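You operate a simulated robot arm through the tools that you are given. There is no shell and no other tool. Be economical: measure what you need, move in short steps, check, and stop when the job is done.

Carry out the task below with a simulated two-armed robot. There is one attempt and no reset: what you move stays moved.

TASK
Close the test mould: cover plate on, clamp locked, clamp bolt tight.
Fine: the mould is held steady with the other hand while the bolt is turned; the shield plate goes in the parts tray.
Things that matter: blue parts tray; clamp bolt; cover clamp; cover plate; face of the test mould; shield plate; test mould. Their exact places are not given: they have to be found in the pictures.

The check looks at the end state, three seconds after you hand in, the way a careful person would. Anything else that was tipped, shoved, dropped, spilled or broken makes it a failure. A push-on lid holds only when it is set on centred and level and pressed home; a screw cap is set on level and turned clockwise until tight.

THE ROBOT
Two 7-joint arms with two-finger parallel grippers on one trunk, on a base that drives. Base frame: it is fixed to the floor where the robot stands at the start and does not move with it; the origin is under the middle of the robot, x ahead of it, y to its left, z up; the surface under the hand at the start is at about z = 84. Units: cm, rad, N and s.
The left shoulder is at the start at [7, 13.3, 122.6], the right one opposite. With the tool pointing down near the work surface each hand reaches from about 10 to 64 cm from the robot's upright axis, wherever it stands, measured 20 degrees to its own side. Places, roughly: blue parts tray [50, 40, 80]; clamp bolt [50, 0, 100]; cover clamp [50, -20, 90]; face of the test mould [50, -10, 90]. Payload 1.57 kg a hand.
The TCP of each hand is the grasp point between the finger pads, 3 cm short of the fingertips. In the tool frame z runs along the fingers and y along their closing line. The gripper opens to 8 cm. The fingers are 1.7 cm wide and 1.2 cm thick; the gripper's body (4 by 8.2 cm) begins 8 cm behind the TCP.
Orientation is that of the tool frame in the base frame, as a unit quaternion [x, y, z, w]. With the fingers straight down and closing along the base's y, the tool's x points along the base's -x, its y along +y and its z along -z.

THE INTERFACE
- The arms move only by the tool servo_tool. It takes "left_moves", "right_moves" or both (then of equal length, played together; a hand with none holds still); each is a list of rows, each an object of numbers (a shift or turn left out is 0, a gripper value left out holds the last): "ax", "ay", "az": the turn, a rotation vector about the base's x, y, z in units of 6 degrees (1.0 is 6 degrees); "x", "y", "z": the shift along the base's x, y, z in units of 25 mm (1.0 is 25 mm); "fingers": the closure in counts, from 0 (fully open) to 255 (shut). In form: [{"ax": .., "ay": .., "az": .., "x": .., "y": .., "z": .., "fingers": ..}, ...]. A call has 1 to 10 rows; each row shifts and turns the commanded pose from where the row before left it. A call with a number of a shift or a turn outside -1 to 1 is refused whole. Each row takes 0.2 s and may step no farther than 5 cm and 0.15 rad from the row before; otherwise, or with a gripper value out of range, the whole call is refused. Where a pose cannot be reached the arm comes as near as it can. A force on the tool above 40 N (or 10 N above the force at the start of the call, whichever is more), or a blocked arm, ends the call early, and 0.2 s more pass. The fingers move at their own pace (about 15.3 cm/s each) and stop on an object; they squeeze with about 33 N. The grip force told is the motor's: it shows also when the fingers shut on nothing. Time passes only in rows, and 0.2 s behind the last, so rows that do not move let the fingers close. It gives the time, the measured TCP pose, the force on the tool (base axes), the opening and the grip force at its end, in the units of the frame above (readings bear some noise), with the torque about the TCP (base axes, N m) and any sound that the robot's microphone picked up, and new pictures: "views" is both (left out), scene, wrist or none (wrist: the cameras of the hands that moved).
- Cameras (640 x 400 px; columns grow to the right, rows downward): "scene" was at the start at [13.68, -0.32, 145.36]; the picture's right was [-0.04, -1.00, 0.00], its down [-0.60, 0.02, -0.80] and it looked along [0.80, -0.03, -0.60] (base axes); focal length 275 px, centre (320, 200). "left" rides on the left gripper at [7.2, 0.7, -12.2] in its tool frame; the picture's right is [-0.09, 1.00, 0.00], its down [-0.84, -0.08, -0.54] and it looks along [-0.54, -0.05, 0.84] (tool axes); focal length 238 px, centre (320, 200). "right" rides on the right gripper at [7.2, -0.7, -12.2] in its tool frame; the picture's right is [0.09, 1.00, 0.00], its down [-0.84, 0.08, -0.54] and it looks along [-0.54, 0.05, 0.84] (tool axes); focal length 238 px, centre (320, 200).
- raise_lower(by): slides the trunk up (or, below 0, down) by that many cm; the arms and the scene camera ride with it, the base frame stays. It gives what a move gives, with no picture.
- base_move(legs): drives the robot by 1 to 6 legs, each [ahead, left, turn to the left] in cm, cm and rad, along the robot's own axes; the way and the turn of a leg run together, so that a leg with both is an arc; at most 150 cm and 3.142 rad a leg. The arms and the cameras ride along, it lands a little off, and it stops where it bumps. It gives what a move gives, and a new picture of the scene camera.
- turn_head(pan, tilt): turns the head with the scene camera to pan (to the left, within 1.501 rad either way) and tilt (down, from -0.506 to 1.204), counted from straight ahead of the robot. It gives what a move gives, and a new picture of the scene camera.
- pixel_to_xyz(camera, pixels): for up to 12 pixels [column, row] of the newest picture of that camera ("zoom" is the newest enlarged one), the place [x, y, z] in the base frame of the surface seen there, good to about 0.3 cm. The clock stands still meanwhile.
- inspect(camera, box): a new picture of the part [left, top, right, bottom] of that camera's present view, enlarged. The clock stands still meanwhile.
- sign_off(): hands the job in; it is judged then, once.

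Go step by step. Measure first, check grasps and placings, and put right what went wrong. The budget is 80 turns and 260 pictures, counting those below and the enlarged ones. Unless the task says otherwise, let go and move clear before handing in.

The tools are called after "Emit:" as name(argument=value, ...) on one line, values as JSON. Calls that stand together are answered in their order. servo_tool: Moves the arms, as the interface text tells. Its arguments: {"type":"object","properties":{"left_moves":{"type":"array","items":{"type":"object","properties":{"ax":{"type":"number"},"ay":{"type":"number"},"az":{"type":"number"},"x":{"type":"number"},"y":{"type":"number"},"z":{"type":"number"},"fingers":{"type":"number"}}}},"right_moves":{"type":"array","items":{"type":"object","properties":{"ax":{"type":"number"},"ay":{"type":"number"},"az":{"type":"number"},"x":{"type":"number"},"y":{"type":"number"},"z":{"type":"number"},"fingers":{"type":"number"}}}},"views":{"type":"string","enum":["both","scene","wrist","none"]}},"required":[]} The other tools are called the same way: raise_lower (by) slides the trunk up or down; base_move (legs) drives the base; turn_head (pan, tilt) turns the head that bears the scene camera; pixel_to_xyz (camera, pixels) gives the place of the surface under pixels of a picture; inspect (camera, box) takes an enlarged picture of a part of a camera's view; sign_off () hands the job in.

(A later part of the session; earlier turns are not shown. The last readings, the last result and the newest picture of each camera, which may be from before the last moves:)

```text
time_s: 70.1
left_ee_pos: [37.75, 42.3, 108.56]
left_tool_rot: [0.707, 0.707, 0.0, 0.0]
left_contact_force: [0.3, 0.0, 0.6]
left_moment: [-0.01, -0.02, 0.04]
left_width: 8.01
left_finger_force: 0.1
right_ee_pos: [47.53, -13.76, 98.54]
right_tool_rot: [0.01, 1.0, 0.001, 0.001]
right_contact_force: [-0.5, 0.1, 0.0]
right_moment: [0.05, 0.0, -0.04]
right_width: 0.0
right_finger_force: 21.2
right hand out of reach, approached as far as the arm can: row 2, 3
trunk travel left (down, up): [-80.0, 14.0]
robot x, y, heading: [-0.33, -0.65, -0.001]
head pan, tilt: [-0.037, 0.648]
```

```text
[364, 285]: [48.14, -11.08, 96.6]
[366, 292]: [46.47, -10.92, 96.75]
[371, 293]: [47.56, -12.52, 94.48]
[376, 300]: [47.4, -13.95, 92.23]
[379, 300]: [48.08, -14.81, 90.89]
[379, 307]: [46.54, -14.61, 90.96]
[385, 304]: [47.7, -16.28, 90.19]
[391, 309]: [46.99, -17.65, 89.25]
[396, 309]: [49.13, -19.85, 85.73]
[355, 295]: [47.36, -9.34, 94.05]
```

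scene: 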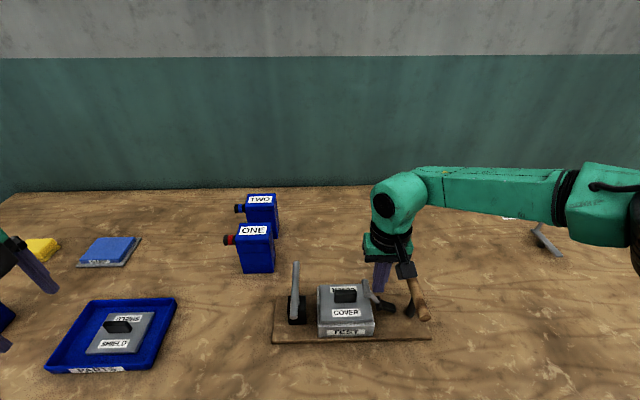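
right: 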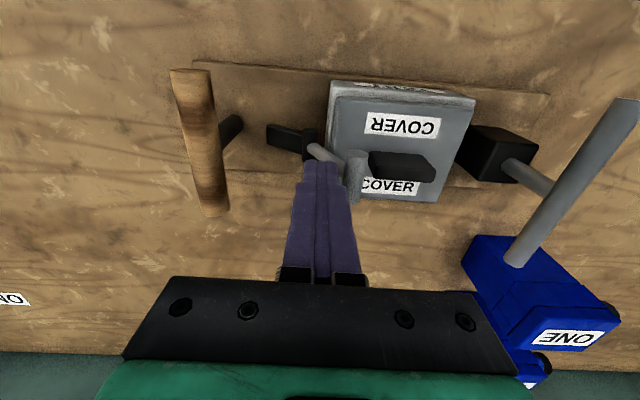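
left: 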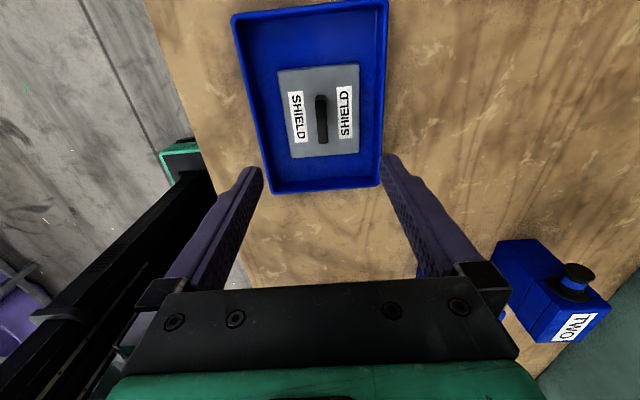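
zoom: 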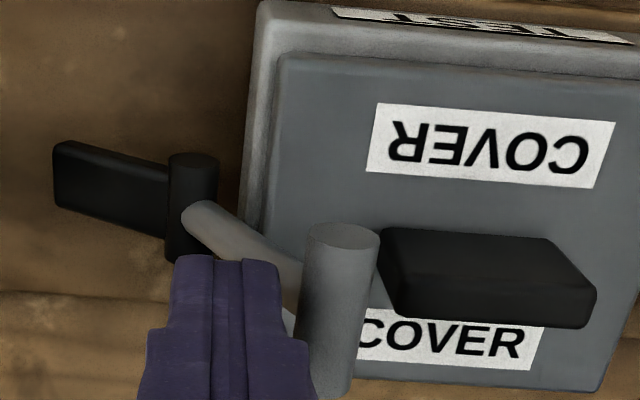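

The lever and black arm are rigid together (about 143° apart). The lever is at 119°, with no stop yet, and my right arm is at its reach limit. I'll lift, shift, and drive the base left to push the rest with good reach.

Emit:
servo_tool(right_moves=[{"y": -0.2, "z": 0.4}, {"z": 0.9}, {"z": 0.9}, {"y": -1}, {"y": -1}, {"y": -1}, {"y": -1}, {"y": -1}, {"y": -0.6}], views="none")

Emit:
base_move(legs=[[0, 14, 0]])

Emit:
inspect(camera="scene", box=[350, 255, 530, 350])

```text
time_s: 72.1
left_ee_pos: [37.64, 42.22, 108.62]
left_tool_rot: [0.707, 0.708, 0.001, 0.0]
left_contact_force: [-0.6, 0.7, 0.5]
left_moment: [0.01, 0.01, 0.01]
left_width: 8.01
left_finger_force: 0.0
right_ee_pos: [47.35, -28.16, 103.99]
right_tool_rot: [0.009, 1.0, 0.0, 0.0]
right_contact_force: [-0.4, 0.4, -0.1]
right_moment: [0.03, -0.01, 0.01]
right_width: 0.01
right_finger_force: 22.1
trunk travel left (down, up): [-80.0, 14.0]
robot x, y, heading: [-0.17, -0.18, 0.004]
head pan, tilt: [-0.037, 0.648]
```

```text
time_s: 73.4
left_ee_pos: [37.76, 56.01, 108.68]
left_tool_rot: [0.707, 0.708, 0.001, 0.0]
left_contact_force: [0.2, -1.3, 0.2]
left_moment: [0.02, 0.02, 0.01]
left_width: 8.03
left_finger_force: 0.1
right_ee_pos: [47.44, -14.45, 103.89]
right_tool_rot: [0.009, 1.0, 0.002, 0.0]
right_contact_force: [0.3, -0.1, -0.1]
right_moment: [-0.01, -0.01, 0.02]
right_width: 0.0
right_finger_force: 21.7
trunk travel left (down, up): [-80.0, 14.0]
robot x, y, heading: [0.34, 14.01, 0.001]
head pan, tilt: [-0.037, 0.648]
```

scene: 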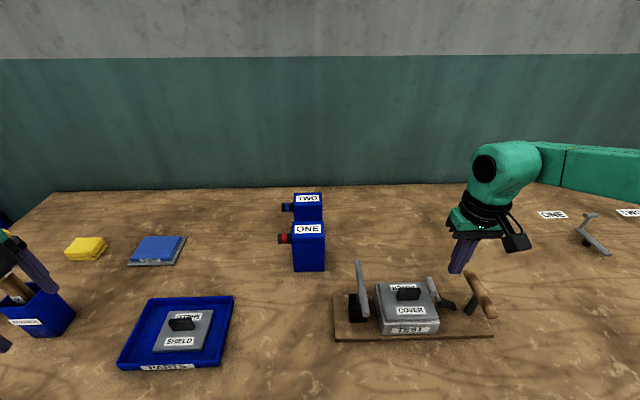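

```text
3.56 times, centred on (440, 302) of scene
```

zoom: 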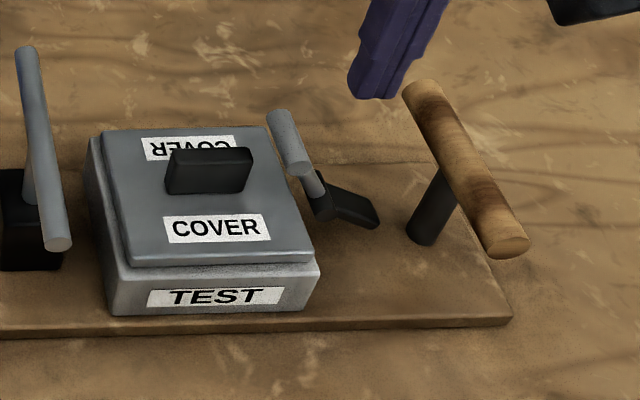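

The lever stayed put. I'll lower behind it again and push in little steps, checking for a stop.

Emit:
servo_tool(right_moves=[{"z": -0.9, "x": 0.15}, {"z": -0.9}, {"z": -0.48}, {"y": 0.3}, {"y": 0.25}, {"y": 0.1}, {"y": 0.1}, {"y": 0.1}, {}])

Emit:
inspect(camera="scene", box=[390, 260, 480, 320])

```text
time_s: 75.4
left_ee_pos: [37.59, 56.13, 108.68]
left_tool_rot: [0.707, 0.708, 0.001, 0.0]
left_contact_force: [0.3, 0.6, -0.3]
left_moment: [0.0, 0.02, 0.01]
left_width: 8.0
left_finger_force: 0.1
right_ee_pos: [47.82, -12.19, 98.3]
right_tool_rot: [0.01, 1.0, 0.001, -0.001]
right_contact_force: [-0.7, -5.1, 1.9]
right_moment: [-0.13, 0.01, -0.03]
right_width: 0.01
right_finger_force: 21.5
trunk travel left (down, up): [-80.0, 14.0]
robot x, y, heading: [-0.15, 13.57, 0.001]
head pan, tilt: [-0.037, 0.648]
```

scene: 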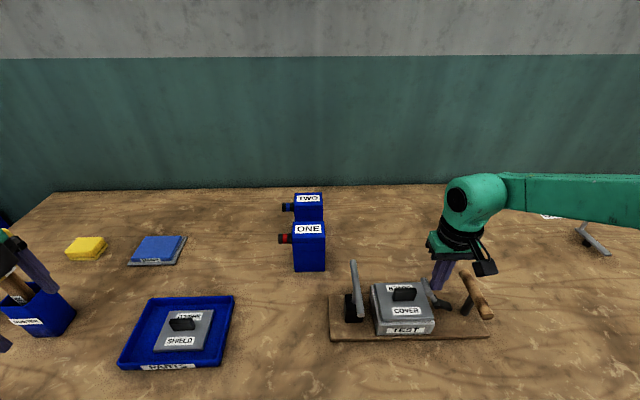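
right: 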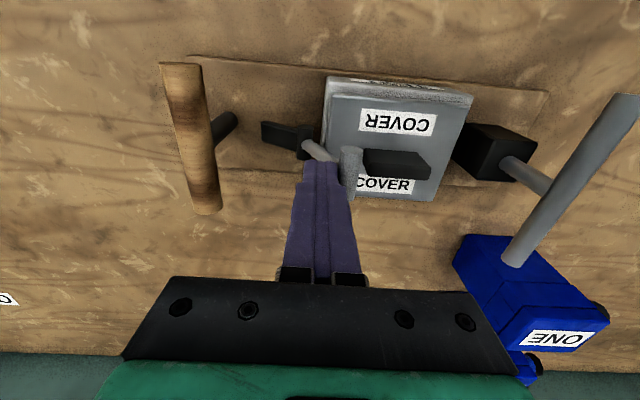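

```text
6.67 times, centred on (435, 290) of scene
```

zoom: 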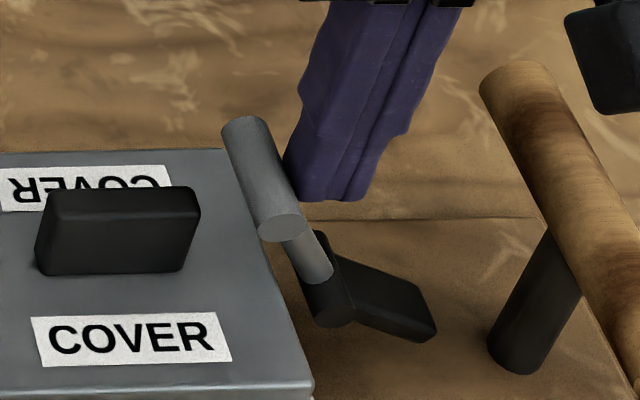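

The push met 5 N at about 120°: a stop. However, the board's left edge moved from column 334 to 329 while the tray stayed put, so the fixture slid a few mm. I'll back off and measure.

Emit:
servo_tool(right_moves=[{"y": -0.3}, {"y": -0.6}, {"y": -0.7, "z": 0.3}, {"z": 0.4}], views="scene")

Emit:
inspect(camera="scene", box=[325, 250, 505, 350])

Emit:
pixel_to_xyz(camera="zoom", pixels=[[300, 165], [265, 175], [325, 175], [390, 135], [385, 165], [425, 200], [465, 225], [540, 130], [570, 180], [240, 250], [140, 60], [110, 120]])

```text
time_s: 76.4
left_ee_pos: [37.71, 56.36, 108.73]
left_tool_rot: [0.707, 0.708, -0.001, 0.0]
left_contact_force: [-0.8, 0.8, 0.3]
left_moment: [-0.01, -0.01, 0.01]
left_width: 8.02
left_finger_force: 0.0
right_ee_pos: [47.54, -15.92, 100.14]
right_tool_rot: [0.009, 1.0, 0.0, 0.0]
right_contact_force: [0.8, 0.2, -0.4]
right_moment: [-0.03, -0.02, 0.0]
right_width: 0.0
right_finger_force: 21.6
trunk travel left (down, up): [-80.0, 14.0]
robot x, y, heading: [0.01, 13.76, 0.003]
head pan, tilt: [-0.037, 0.648]
```

scene: 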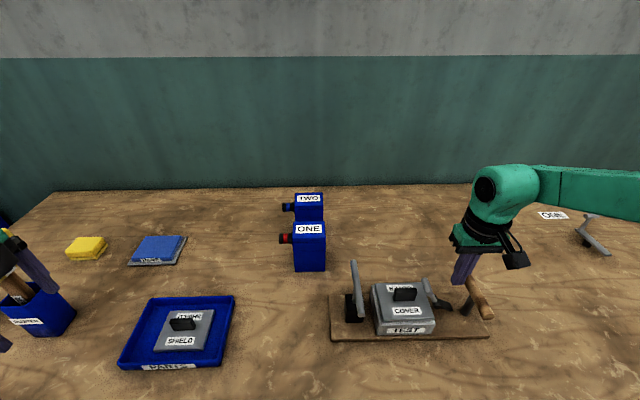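

```text
3.56 times, centred on (415, 300) of scene
```

zoom: 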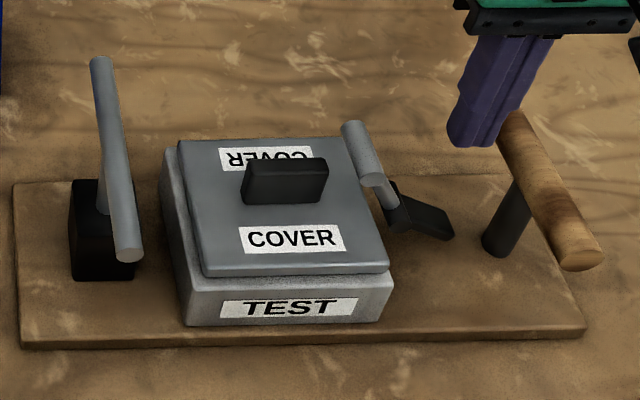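

```text
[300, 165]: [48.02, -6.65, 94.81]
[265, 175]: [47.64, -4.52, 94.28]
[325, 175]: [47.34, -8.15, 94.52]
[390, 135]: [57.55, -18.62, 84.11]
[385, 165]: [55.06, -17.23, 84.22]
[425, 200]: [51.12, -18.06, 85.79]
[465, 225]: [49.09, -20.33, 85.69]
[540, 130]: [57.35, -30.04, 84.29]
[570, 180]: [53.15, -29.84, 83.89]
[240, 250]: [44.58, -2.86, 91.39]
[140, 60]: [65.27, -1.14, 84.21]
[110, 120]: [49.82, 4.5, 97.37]
```

The fixture slid about 0.7 cm to +y; I'll put that back later by its handle. To press the lever firmly without a net push, I'll insert the closed fingers between the wooden handle and the lever and spread them.

Emit:
servo_tool(right_moves=[{"y": -0.24}, {"z": -0.6}, {"z": -0.6}, {"z": -0.4}, {"fingers": 180}, {"fingers": 100}, {"fingers": 40}, {"fingers": 0}, {}, {}])

Emit:
inspect(camera="scene", box=[325, 250, 505, 350])

```text
time_s: 78.6
left_ee_pos: [37.69, 56.33, 108.59]
left_tool_rot: [0.706, 0.708, -0.001, 0.0]
left_contact_force: [1.5, 0.0, 0.3]
left_moment: [0.0, 0.02, 0.0]
left_width: 8.0
left_finger_force: 0.0
right_ee_pos: [47.66, -16.64, 96.17]
right_tool_rot: [0.009, 1.0, 0.0, 0.0]
right_contact_force: [0.6, 5.2, 1.6]
right_moment: [0.47, -0.02, 0.04]
right_width: 5.63
right_finger_force: 0.1
trunk travel left (down, up): [-80.0, 14.0]
robot x, y, heading: [-0.23, 13.89, 0.01]
head pan, tilt: [-0.037, 0.648]
```

scene: 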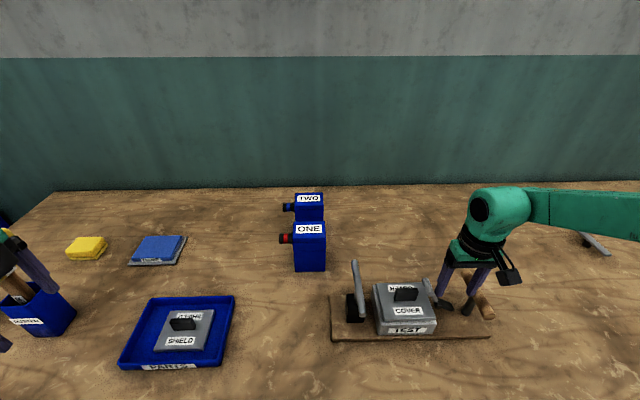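
right: 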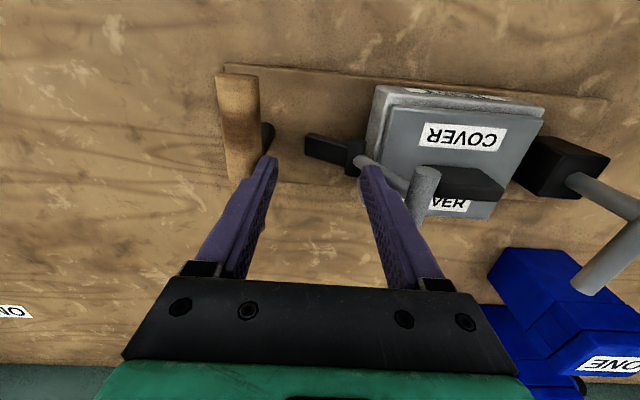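

```text
3.56 times, centred on (415, 300) of scene
```

zoom: 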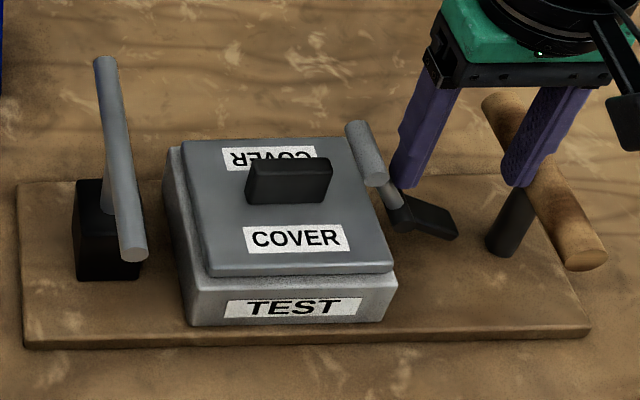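

Spreading stopped at 5.63 cm with the lever still near 120°, so that's a hard stop, without a click. To learn whether the start position was the other stop, I'll swing the lever back out from inside and feel for it; that also nudges the fixture back toward its place.

Emit:
servo_tool(right_moves=[{"fingers": 255}, {}, {"z": 0.8}, {"z": 0.9}, {"z": 0.3}, {"y": 0.9}, {"y": 0.9}, {"y": 0.9}, {"y": 0.6}, {"z": -0.9}], views="wrist")

```text
time_s: 80.8
left_ee_pos: [37.76, 56.05, 108.62]
left_tool_rot: [0.706, 0.708, 0.0, -0.001]
left_contact_force: [0.4, 0.2, -0.6]
left_moment: [0.01, -0.04, 0.04]
left_width: 8.03
left_finger_force: 0.0
right_ee_pos: [47.89, -8.43, 98.96]
right_tool_rot: [0.009, 1.0, 0.001, 0.0]
right_contact_force: [0.2, -1.0, -0.9]
right_moment: [0.04, 0.01, 0.02]
right_width: 0.02
right_finger_force: 21.5
trunk travel left (down, up): [-80.0, 14.0]
robot x, y, heading: [-0.1, 13.76, -0.007]
head pan, tilt: [-0.037, 0.648]
```

right: 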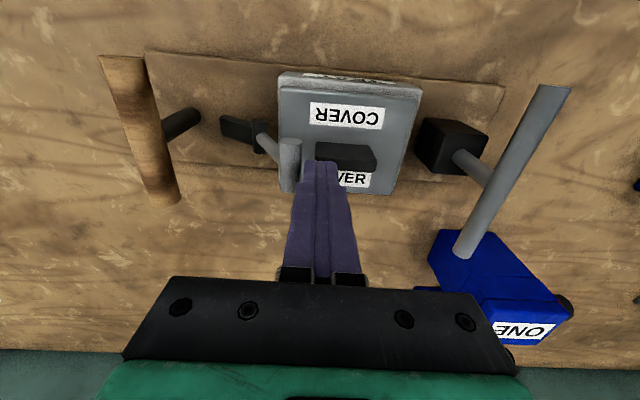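

Emit:
servo_tool(right_moves=[{"y": 0.1}, {"z": -0.18}, {"y": -0.4}, {"y": -0.5}, {"y": -0.5}, {"y": -0.5}, {"y": -0.4}, {"y": -0.3}, {}])

Emit:
inspect(camera="scene", box=[325, 250, 505, 350])

```text
time_s: 82.8
left_ee_pos: [37.67, 56.26, 108.52]
left_tool_rot: [0.706, 0.708, 0.0, -0.001]
left_contact_force: [0.5, -0.5, -0.4]
left_moment: [-0.01, -0.02, 0.01]
left_width: 7.99
left_finger_force: 0.1
right_ee_pos: [47.9, -14.72, 98.3]
right_tool_rot: [0.008, 1.0, 0.0, 0.0]
right_contact_force: [-0.2, 0.2, 0.5]
right_moment: [-0.03, -0.02, 0.03]
right_width: 0.0
right_finger_force: 21.0
trunk travel left (down, up): [-80.0, 14.0]
robot x, y, heading: [-0.18, 13.49, -0.004]
head pan, tilt: [-0.037, 0.648]
```

scene: 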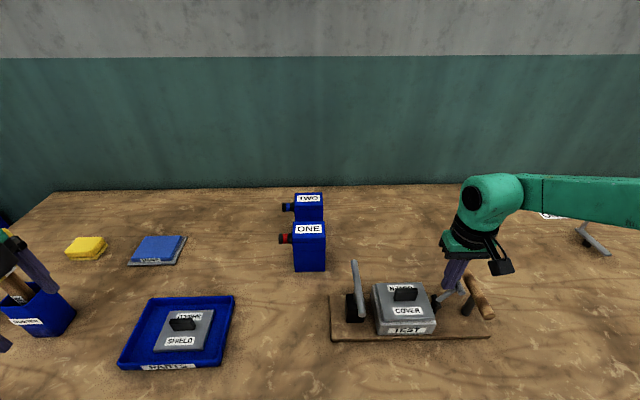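
right: 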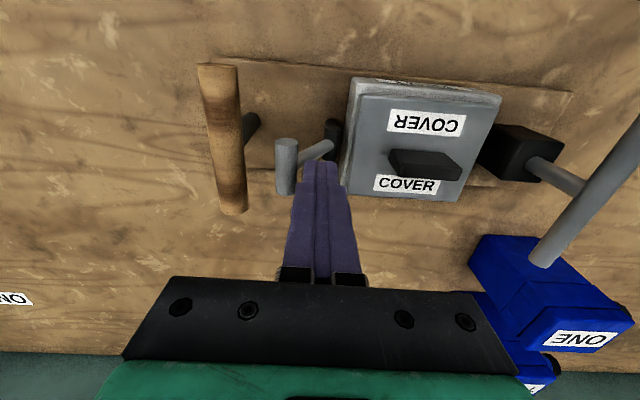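

```text
3.56 times, centred on (415, 300) of scene
```

zoom: 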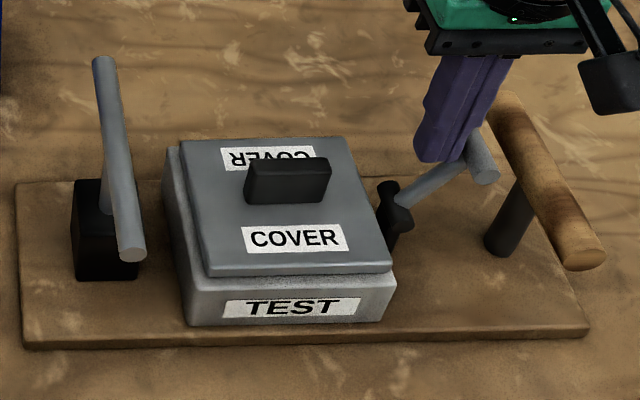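

The lever swung back freely to about its start angle. I'll push a bit farther to feel for its outer stop.

Emit:
servo_tool(right_moves=[{"y": -0.2}, {"y": -0.2}, {"y": -0.15}, {"y": -0.15}, {}])

Emit:
inspect(camera="scene", box=[325, 250, 505, 350])

```text
time_s: 84.0
left_ee_pos: [37.57, 56.49, 108.59]
left_tool_rot: [0.706, 0.708, -0.002, 0.002]
left_contact_force: [0.2, 0.6, -0.3]
left_moment: [0.01, 0.0, 0.01]
left_width: 8.01
left_finger_force: 0.0
right_ee_pos: [47.87, -16.14, 98.5]
right_tool_rot: [0.009, 1.0, -0.001, 0.002]
right_contact_force: [1.9, 8.8, 7.7]
right_moment: [0.14, -0.03, 0.0]
right_width: 0.0
right_finger_force: 21.2
trunk travel left (down, up): [-80.0, 14.0]
robot x, y, heading: [-0.33, 13.56, 0.002]
head pan, tilt: [-0.037, 0.648]
```

scene: 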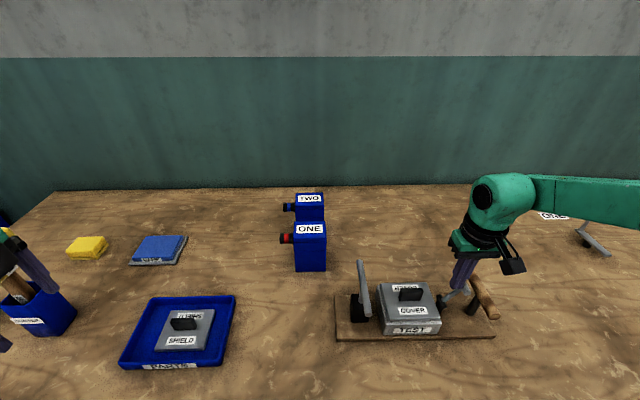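
right: 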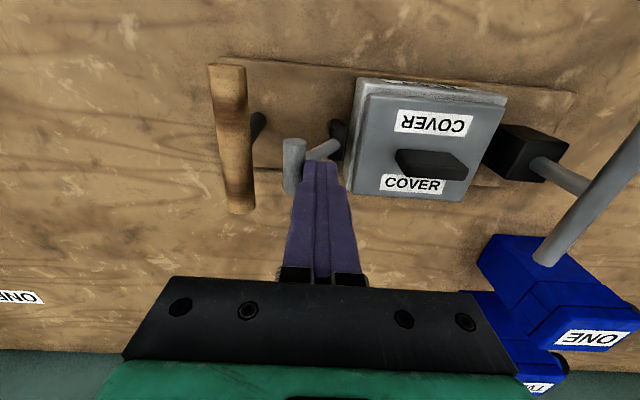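

```text
3.56 times, centred on (415, 300) of scene
```

zoom: 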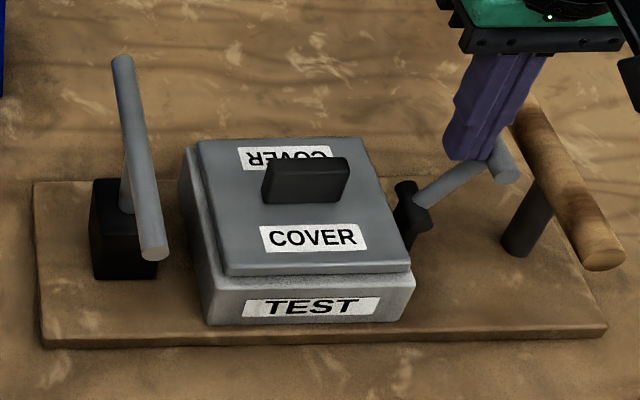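

The outer stop is at the start angle, and the board's edge is back at column 334, its original place. So the start was the open end and the inward end is the locked one. I'll push the lever in again, stopping short of sliding the fixture.

Emit:
servo_tool(right_moves=[{"y": 0.2}, {"z": 0.6}, {"z": 0.8}, {"y": -0.8}, {"y": -0.8}, {"y": -0.44}, {"z": -0.8}, {"z": -0.6}], views="wrist")

Emit:
servo_tool(right_moves=[{"y": 0.4}, {"y": 0.4}, {"y": 0.4}, {"y": 0.4}, {"y": 0.4}, {"y": 0.4}, {"y": 0.3}, {"y": 0.2}, {}])

```text
time_s: 85.8
left_ee_pos: [37.58, 56.19, 108.68]
left_tool_rot: [0.707, 0.707, 0.0, -0.001]
left_contact_force: [0.0, 0.3, -0.4]
left_moment: [-0.01, 0.03, 0.0]
left_width: 8.03
left_finger_force: 0.2
right_ee_pos: [47.77, -20.81, 98.36]
right_tool_rot: [0.012, 1.0, -0.002, 0.0]
right_contact_force: [-1.1, -0.8, 0.9]
right_moment: [0.01, 0.01, 0.03]
right_width: 0.0
right_finger_force: 21.7
trunk travel left (down, up): [-80.0, 14.0]
robot x, y, heading: [-0.13, 13.66, -0.001]
head pan, tilt: [-0.037, 0.648]
```

right: 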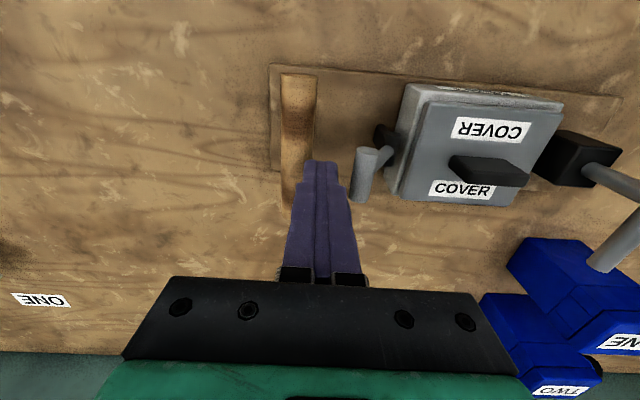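

```text
time_s: 87.8
left_ee_pos: [37.62, 56.23, 108.65]
left_tool_rot: [0.706, 0.708, 0.0, 0.0]
left_contact_force: [0.4, 0.0, 0.1]
left_moment: [-0.02, -0.01, 0.0]
left_width: 7.99
left_finger_force: 0.1
right_ee_pos: [47.81, -13.82, 98.46]
right_tool_rot: [0.008, 1.0, 0.0, 0.0]
right_contact_force: [0.6, 0.1, -0.8]
right_moment: [0.01, -0.01, -0.03]
right_width: 0.01
right_finger_force: 21.2
trunk travel left (down, up): [-80.0, 14.0]
robot x, y, heading: [-0.07, 13.95, -0.0]
head pan, tilt: [-0.037, 0.648]
```

scene: 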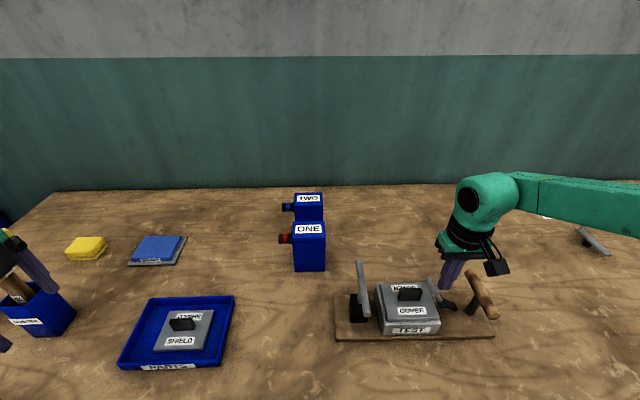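
right: 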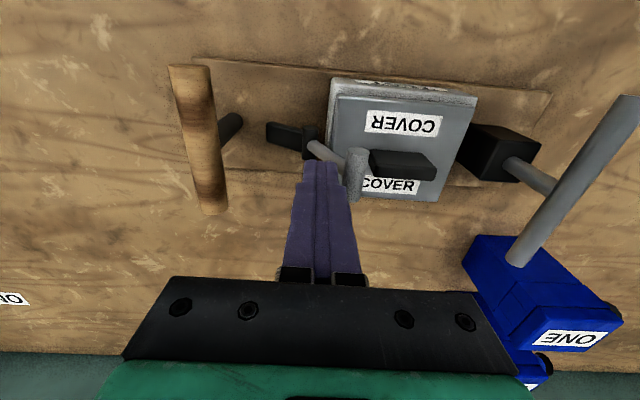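

The lever is nearly at the inner stop and the fixture didn't slide. I'll finish with the spreading press between handle and lever, then close the fingers and lift.

Emit:
servo_tool(right_moves=[{"y": -0.7}, {"y": -0.7}, {"z": -0.5}, {"z": -0.4}, {"fingers": 120}, {"fingers": 50}, {"fingers": 0}, {}, {}, {}], views="wrist")

Emit:
servo_tool(right_moves=[{"fingers": 255}, {}, {"z": 0.6}, {"z": 0.9}, {"z": 0.9}, {"z": 0.6}, {"y": -0.8}, {"y": -0.8}], views="scene")

Emit:
inspect(camera="scene", box=[325, 250, 505, 350])

```text
time_s: 90.0
left_ee_pos: [37.67, 56.1, 108.68]
left_tool_rot: [0.707, 0.707, 0.001, 0.0]
left_contact_force: [-0.8, -0.3, -0.2]
left_moment: [0.03, 0.03, 0.05]
left_width: 7.99
left_finger_force: 0.1
right_ee_pos: [47.82, -17.31, 96.13]
right_tool_rot: [0.008, 1.0, 0.0, 0.0]
right_contact_force: [1.5, -6.3, 6.3]
right_moment: [0.21, -0.04, 0.07]
right_width: 5.75
right_finger_force: 0.0
trunk travel left (down, up): [-80.0, 14.0]
robot x, y, heading: [0.08, 13.8, 0.002]
head pan, tilt: [-0.037, 0.648]
```

right: 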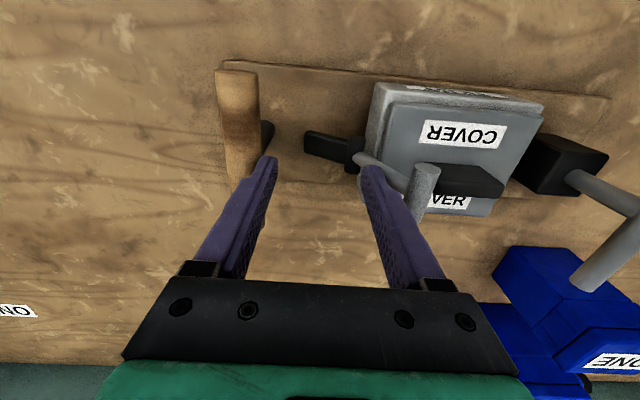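

```text
time_s: 91.8
left_ee_pos: [37.57, 56.07, 108.68]
left_tool_rot: [0.707, 0.707, 0.0, -0.001]
left_contact_force: [0.4, 0.1, 0.8]
left_moment: [0.02, 0.0, -0.01]
left_width: 8.0
left_finger_force: 0.0
right_ee_pos: [47.71, -21.51, 103.37]
right_tool_rot: [0.01, 1.0, 0.0, 0.001]
right_contact_force: [0.1, -0.1, -0.5]
right_moment: [0.07, -0.02, -0.02]
right_width: 0.02
right_finger_force: 20.9
trunk travel left (down, up): [-80.0, 14.0]
robot x, y, heading: [0.01, 13.94, -0.0]
head pan, tilt: [-0.037, 0.648]
```

scene: 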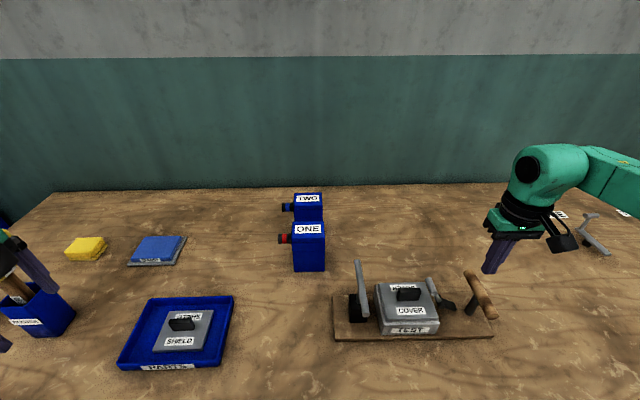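

```text
3.56 times, centred on (415, 300) of scene
```

zoom: 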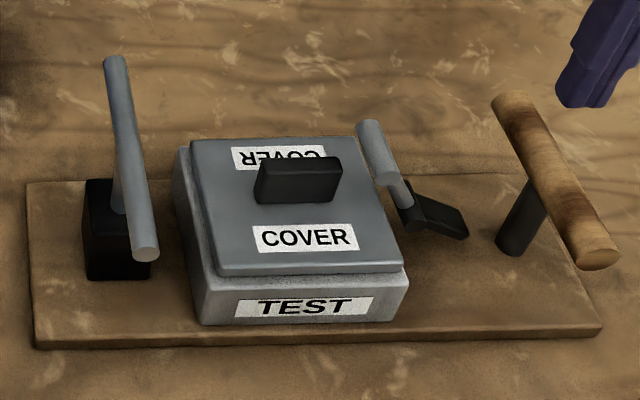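

The lever is at its inner stop and the fixture is where it began. Next comes the bolt: I'll drive 11 cm right to bring both hands in range, and measure the T-bar and handle.

Emit:
base_move(legs=[[0, -11, 0]])

Emit:
inspect(camera="scene", box=[270, 245, 340, 345])

Emit:
pixel_to_xyz(camera="scene", pixels=[[314, 262], [315, 280], [315, 300], [316, 315], [309, 290], [320, 290], [430, 275], [433, 290], [438, 305], [443, 317], [425, 308]])

```text
time_s: 93.0
left_ee_pos: [37.65, 45.51, 108.63]
left_tool_rot: [0.707, 0.707, 0.0, 0.001]
left_contact_force: [-0.8, -0.2, -0.2]
left_moment: [-0.01, 0.02, 0.03]
left_width: 8.0
left_finger_force: 0.0
right_ee_pos: [47.6, -31.92, 103.56]
right_tool_rot: [0.01, 1.0, -0.002, 0.001]
right_contact_force: [-0.5, 0.8, -0.4]
right_moment: [0.02, -0.02, 0.0]
right_width: 0.0
right_finger_force: 21.6
trunk travel left (down, up): [-80.0, 14.0]
robot x, y, heading: [0.19, 2.73, 0.001]
head pan, tilt: [-0.037, 0.648]
```

scene: 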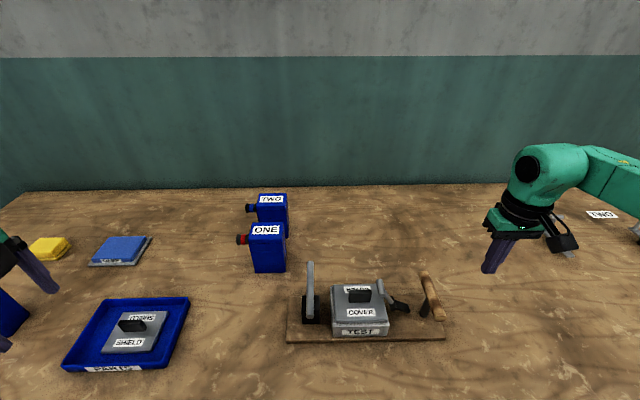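

```text
4.00 times, centred on (305, 295) of scene
```

zoom: 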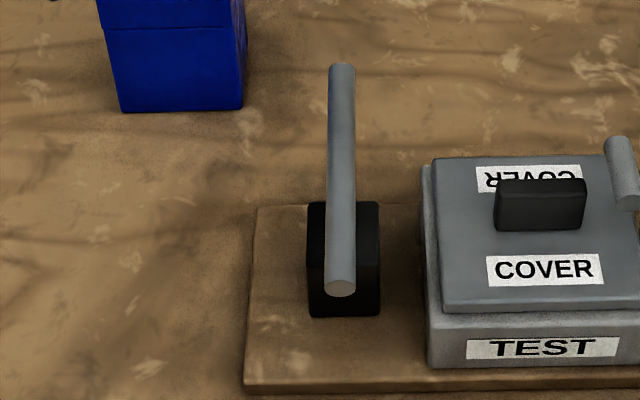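

```text
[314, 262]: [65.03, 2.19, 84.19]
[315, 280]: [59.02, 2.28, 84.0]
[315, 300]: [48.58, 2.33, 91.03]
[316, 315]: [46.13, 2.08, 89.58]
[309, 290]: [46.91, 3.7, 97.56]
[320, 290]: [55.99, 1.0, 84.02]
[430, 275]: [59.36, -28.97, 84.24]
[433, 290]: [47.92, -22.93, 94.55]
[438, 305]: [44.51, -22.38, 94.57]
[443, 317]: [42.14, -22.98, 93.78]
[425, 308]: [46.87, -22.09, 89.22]
```

The T-bar runs along x at y≈3.5, z≈97.5, and the wooden handle at y≈-22.5, z≈93.6. I'll bring the left hand over the T-bar turned to close along y, and the right hand, part-open, above the handle.

Emit:
servo_tool(left_moves=[{"az": 1, "y": -1, "x": 0.24}, {"az": 1, "y": -1, "x": 0.24}, {"az": 1, "y": -1, "x": 0.24}, {"az": 1, "y": -1, "x": 0.24}, {"az": 1, "y": -1, "x": 0.24}, {"az": 1, "y": -1, "x": 0.24}, {"az": 1, "y": -1, "x": 0.24}, {"az": 1, "y": -1, "x": 0.24}, {"az": 1, "y": -1, "x": 0.24}, {"az": 1, "y": -1, "x": 0.24}], right_moves=[{"fingers": 96}, {"y": 0.8}, {"y": 0.8}, {"y": 0.8}, {"y": 0.8}, {"y": 0.6}, {}, {}, {}, {}], views="none")

Emit:
servo_tool(left_moves=[{"az": 1, "y": -1, "x": 0.24}, {"az": 1, "y": -1, "x": 0.24}, {"az": 1, "y": -1, "x": 0.24}, {"az": 1, "y": -1, "x": 0.24}, {"az": 1, "y": -1, "x": 0.24}, {"y": -1, "x": 0.24}, {"y": -0.85, "x": 0.24}, {}])

```text
time_s: 95.2
left_ee_pos: [43.78, 20.22, 108.73]
left_tool_rot: [0.257, 0.966, 0.001, -0.001]
left_contact_force: [0.9, -0.4, 0.5]
left_moment: [-0.01, 0.03, -0.04]
left_width: 8.01
left_finger_force: 0.1
right_ee_pos: [47.81, -22.64, 103.45]
right_tool_rot: [0.01, 1.0, 0.0, 0.0]
right_contact_force: [-0.3, 0.2, 0.0]
right_moment: [0.01, -0.03, 0.03]
right_width: 4.99
right_finger_force: 0.0
trunk travel left (down, up): [-80.0, 14.0]
robot x, y, heading: [0.04, 2.84, 0.005]
head pan, tilt: [-0.037, 0.648]
```

```text
time_s: 97.0
left_ee_pos: [48.02, 3.36, 108.58]
left_tool_rot: [-0.002, 1.0, 0.0, 0.001]
left_contact_force: [-0.7, 0.7, -0.5]
left_moment: [-0.01, 0.01, 0.0]
left_width: 8.01
left_finger_force: 0.1
right_ee_pos: [47.62, -22.66, 103.5]
right_tool_rot: [0.01, 1.0, 0.0, 0.001]
right_contact_force: [0.3, 0.1, 0.8]
right_moment: [0.02, 0.0, -0.02]
right_width: 5.0
right_finger_force: 0.1
trunk travel left (down, up): [-80.0, 14.0]
robot x, y, heading: [-0.03, 2.89, 0.001]
head pan, tilt: [-0.037, 0.648]
```

scene: 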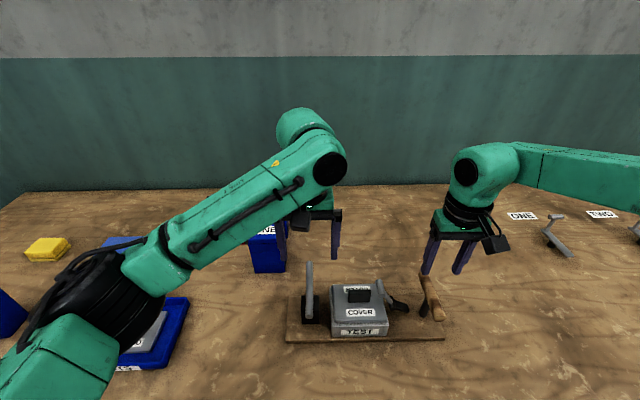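
left: 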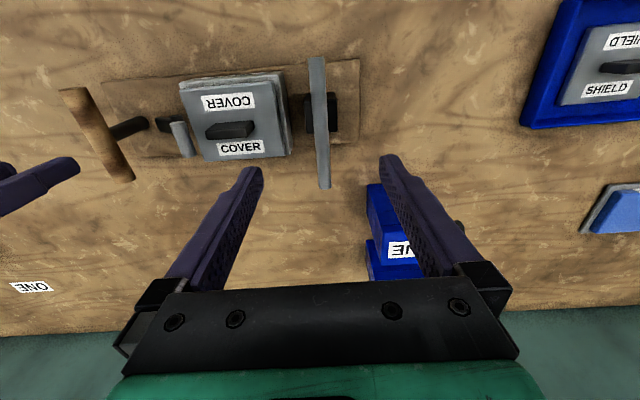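

Left camera has the T-bar from (317,58) to (324,187). I'll measure it, and the wooden handle.

Emit:
inspect(camera="left", box=[270, 40, 370, 200])

Emit:
pixel_to_xyz(camera="left", pixels=[[317, 60], [318, 80], [319, 100], [320, 120], [321, 140], [322, 160], [323, 183], [328, 112], [308, 112], [302, 100], [337, 100], [337, 128]])

Emit:
inspect(camera="right", box=[220, 40, 460, 240])

```text
2.50 times, centred on (320, 120) of left
```

zoom: 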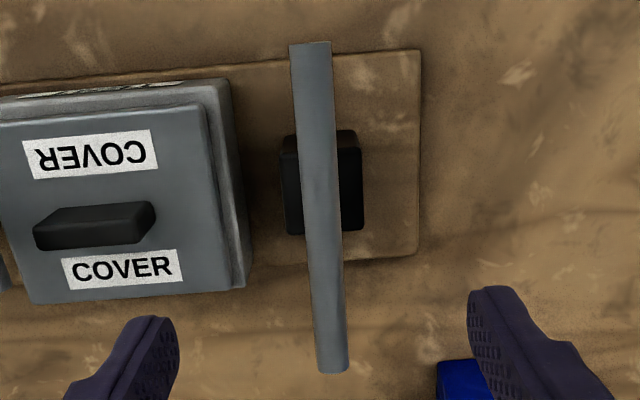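

```text
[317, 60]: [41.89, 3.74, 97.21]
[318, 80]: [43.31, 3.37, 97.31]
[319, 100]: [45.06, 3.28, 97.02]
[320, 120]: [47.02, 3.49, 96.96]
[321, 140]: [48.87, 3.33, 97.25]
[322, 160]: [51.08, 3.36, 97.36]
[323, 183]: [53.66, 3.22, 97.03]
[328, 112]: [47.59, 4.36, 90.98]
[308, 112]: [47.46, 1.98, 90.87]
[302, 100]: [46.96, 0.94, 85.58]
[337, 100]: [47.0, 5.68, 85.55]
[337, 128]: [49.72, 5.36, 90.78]
```

```text
2.00 times, centred on (340, 140) of right
```

zoom: 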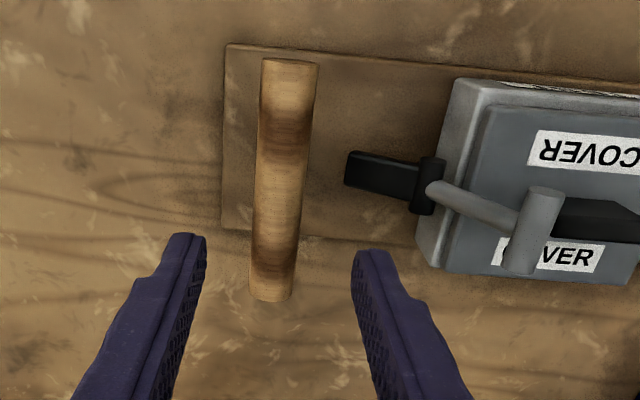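

T-bar: x 41.7–53.9, centre (47.8, 3.4), z 96.6. The handle is centred under the right hand. I'll grasp the handle with the right hand first.

Emit:
servo_tool(right_moves=[{"z": -0.9}, {"z": -0.9}, {"z": -0.9}, {"z": -0.7}, {"z": -0.3}, {"fingers": 255}, {}, {}], views="wrist")

```text
time_s: 98.8
left_ee_pos: [48.06, 3.38, 108.51]
left_tool_rot: [-0.001, 1.0, 0.0, 0.0]
left_contact_force: [0.1, 0.4, 0.0]
left_moment: [-0.01, 0.01, 0.01]
left_width: 8.01
left_finger_force: 0.1
right_ee_pos: [47.72, -22.58, 94.15]
right_tool_rot: [0.009, 1.0, 0.001, -0.001]
right_contact_force: [-1.3, 2.8, -0.4]
right_moment: [-0.01, -0.18, 0.12]
right_width: 2.38
right_finger_force: 33.2
trunk travel left (down, up): [-80.0, 14.0]
robot x, y, heading: [0.05, 2.68, 0.005]
head pan, tilt: [-0.037, 0.648]
```

right: 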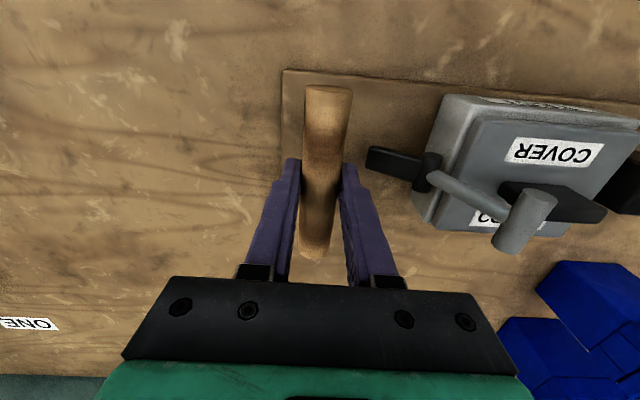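

The handle is held at 2.38 cm. Now the left hand comes down on the T-bar's middle and grips it.

Emit:
servo_tool(left_moves=[{"fingers": 120, "x": -0.1}, {"z": -0.9}, {"z": -0.9}, {"z": -0.9}, {"z": -0.9}, {"z": -0.8}, {"z": -0.15}, {"fingers": 255}, {}, {}], views="wrist")

```text
time_s: 101.0
left_ee_pos: [47.84, 3.15, 97.24]
left_tool_rot: [-0.002, 1.0, 0.001, -0.001]
left_contact_force: [1.0, 11.6, -0.4]
left_moment: [0.11, -0.16, -0.32]
left_width: 1.44
left_finger_force: 30.0
right_ee_pos: [47.83, -22.73, 94.09]
right_tool_rot: [0.009, 1.0, -0.001, 0.0]
right_contact_force: [-1.7, -10.6, -0.3]
right_moment: [-0.13, 0.15, 0.13]
right_width: 2.37
right_finger_force: 33.2
trunk travel left (down, up): [-80.0, 14.0]
robot x, y, heading: [0.13, 2.53, 0.002]
head pan, tilt: [-0.037, 0.648]
```

left: 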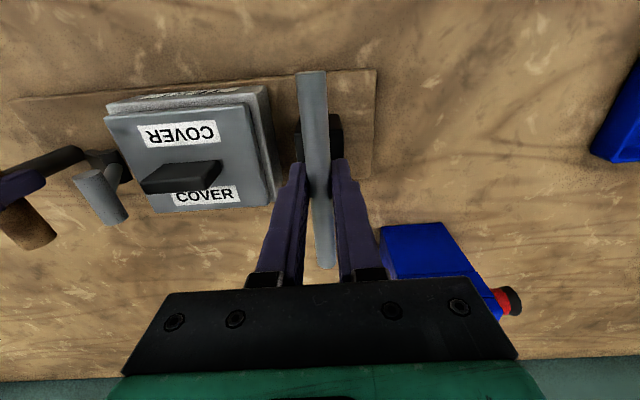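

Gripped at 1.44 cm. I'll ease the side load slightly and turn clockwise (negative about z) by 30°, watching the torque.

Emit:
servo_tool(left_moves=[{"y": 0.06}, {"az": -1}, {"az": -1}, {"az": -1}, {"az": -1}, {"az": -1}, {}])

```text
time_s: 102.6
left_ee_pos: [47.68, 3.29, 97.26]
left_tool_rot: [0.258, 0.966, 0.001, 0.001]
left_contact_force: [5.6, 15.1, -0.3]
left_moment: [-0.24, -0.63, 0.42]
left_width: 1.55
left_finger_force: 31.3
right_ee_pos: [47.58, -22.87, 94.12]
right_tool_rot: [0.009, 1.0, -0.001, 0.0]
right_contact_force: [-1.4, -12.1, 0.2]
right_moment: [-0.24, 0.44, 0.36]
right_width: 2.37
right_finger_force: 33.0
trunk travel left (down, up): [-80.0, 14.0]
robot x, y, heading: [0.11, 3.05, 0.004]
head pan, tilt: [-0.037, 0.648]
```

scene: 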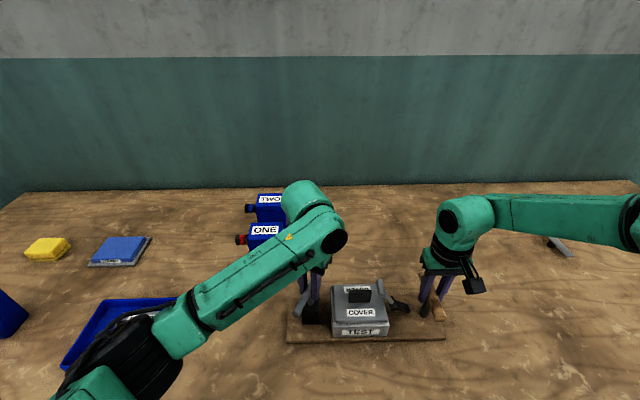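
left: 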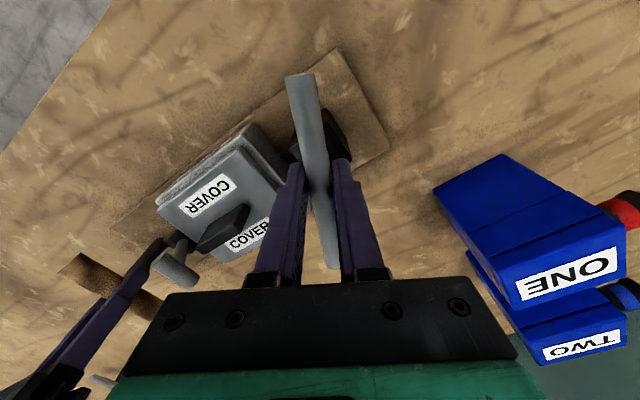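

The bar turns with the hand, torque 0.42 N·m. The hands squeeze toward each other by about 13 N; I'll ease the left to +y a bit and continue turning.

Emit:
servo_tool(left_moves=[{"y": 0.1, "az": -1}, {"az": -1}, {"az": -1}, {"az": -1}, {"az": -1}, {}], views="wrist")

```text
time_s: 104.0
left_ee_pos: [47.59, 3.58, 97.15]
left_tool_rot: [0.499, 0.866, 0.001, -0.001]
left_contact_force: [7.0, 13.6, 0.0]
left_moment: [0.23, 0.01, 0.48]
left_width: 1.57
left_finger_force: 31.3
right_ee_pos: [47.66, -22.71, 94.2]
right_tool_rot: [0.01, 1.0, -0.001, -0.001]
right_contact_force: [-6.1, -14.0, 1.1]
right_moment: [-0.2, 0.1, 0.52]
right_width: 2.35
right_finger_force: 33.2
trunk travel left (down, up): [-80.0, 14.0]
robot x, y, heading: [0.24, 2.82, 0.003]
head pan, tilt: [-0.037, 0.648]
```

left: 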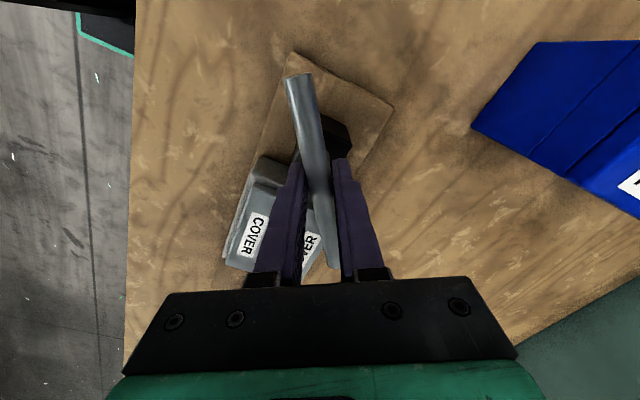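

Still turning with only slight slip. I'll go another 30°.

Emit:
servo_tool(left_moves=[{"y": 0.08, "az": -1, "x": 0.05}, {"az": -1}, {"az": -1}, {"az": -1}, {"az": -1}, {}], views="wrist")

```text
time_s: 105.4
left_ee_pos: [47.81, 3.74, 97.15]
left_tool_rot: [0.707, 0.707, -0.001, -0.001]
left_contact_force: [4.2, -1.0, 0.3]
left_moment: [0.03, -0.01, 0.35]
left_width: 1.54
left_finger_force: 31.5
right_ee_pos: [47.7, -22.62, 94.12]
right_tool_rot: [0.008, 1.0, -0.001, 0.001]
right_contact_force: [-5.2, 0.2, 2.4]
right_moment: [-0.01, 0.01, 0.61]
right_width: 2.38
right_finger_force: 33.0
trunk travel left (down, up): [-80.0, 14.0]
robot x, y, heading: [0.04, 2.26, 0.001]
head pan, tilt: [-0.037, 0.648]
```

left: 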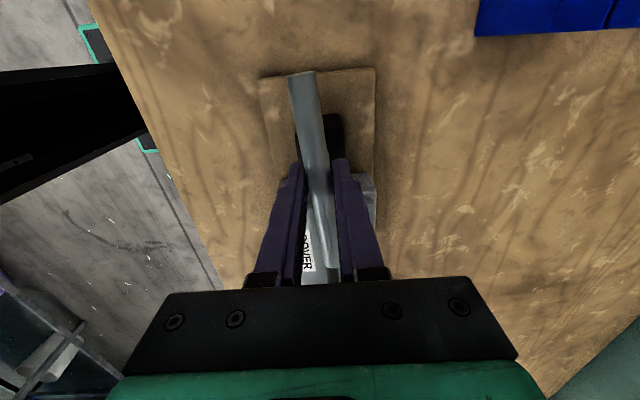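

At -90° the bar still follows (0.35 N·m, no end yet). I'll try 30° more.

Emit:
servo_tool(left_moves=[{"az": -1}, {"az": -1}, {"az": -1}, {"az": -1}, {"az": -1}, {}], views="wrist")

```text
time_s: 106.8
left_ee_pos: [47.82, 3.79, 97.34]
left_tool_rot: [0.866, 0.501, 0.001, -0.001]
left_contact_force: [5.5, 2.1, -0.3]
left_moment: [0.09, -0.06, 1.4]
left_width: 2.52
left_finger_force: 33.1
right_ee_pos: [47.81, -22.56, 94.2]
right_tool_rot: [0.009, 1.0, -0.001, 0.0]
right_contact_force: [-3.4, -1.7, 0.5]
right_moment: [0.03, -0.4, 0.36]
right_width: 2.37
right_finger_force: 33.1
trunk travel left (down, up): [-80.0, 14.0]
robot x, y, heading: [-0.42, 2.86, 0.003]
head pan, tilt: [-0.037, 0.648]
```

left: 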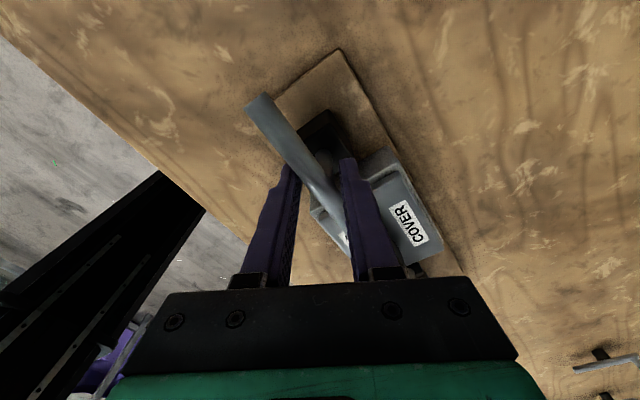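

Torque rose to 1.4 N·m and the hand slipped around the bar (opening 2.52), which now stands across at about -90°: the bolt is tight. I'll open without turning back, and lift the left hand away, with the right still holding.

Emit:
servo_tool(left_moves=[{"fingers": 100}, {"fingers": 0}, {}, {"z": 0.6}, {"z": 0.9}, {"z": 0.9}, {"z": 0.9}, {"z": 0.9}, {}])

Emit:
inspect(camera="left", box=[180, 0, 460, 260])

```text
time_s: 108.8
left_ee_pos: [47.64, 3.87, 107.71]
left_tool_rot: [0.866, 0.501, 0.0, -0.001]
left_contact_force: [1.4, 0.5, 0.3]
left_moment: [0.0, -0.02, 0.02]
left_width: 8.0
left_finger_force: 0.2
right_ee_pos: [47.73, -22.67, 94.14]
right_tool_rot: [0.009, 1.0, -0.001, 0.001]
right_contact_force: [-0.5, 2.2, 0.3]
right_moment: [0.03, -0.26, 0.32]
right_width: 2.36
right_finger_force: 33.7
trunk travel left (down, up): [-80.0, 14.0]
robot x, y, heading: [-0.03, 2.73, 0.003]
head pan, tilt: [-0.037, 0.648]
```

scene: 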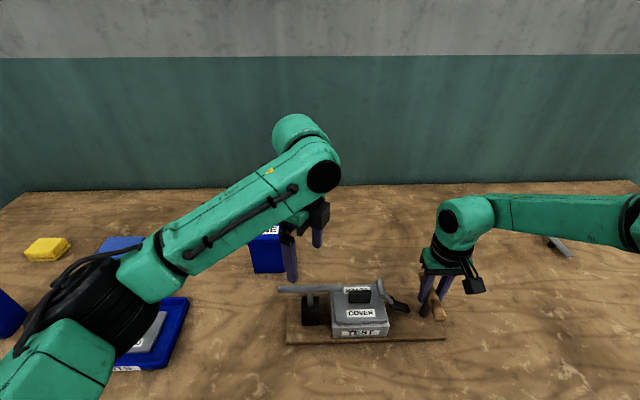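
left: 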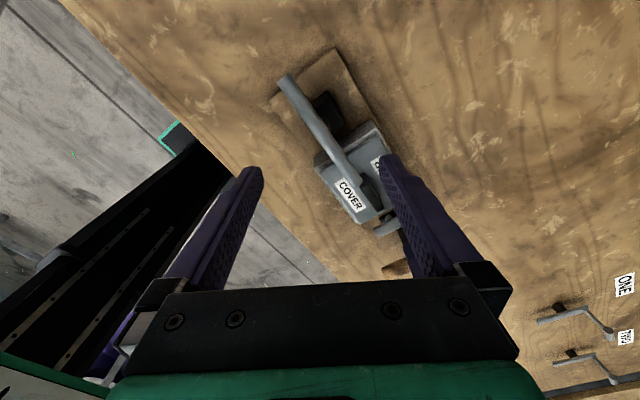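

```text
1.54 times, centred on (320, 130) of left
```

zoom: 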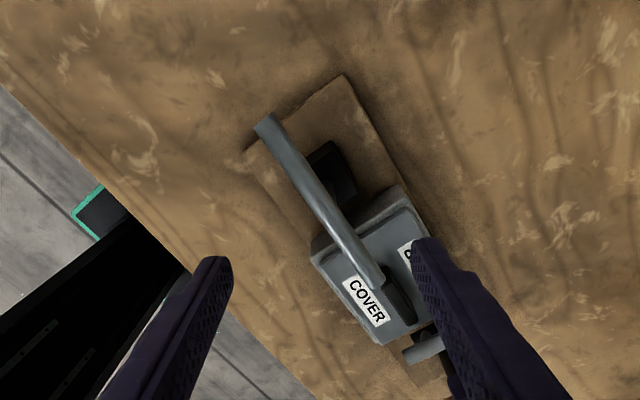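

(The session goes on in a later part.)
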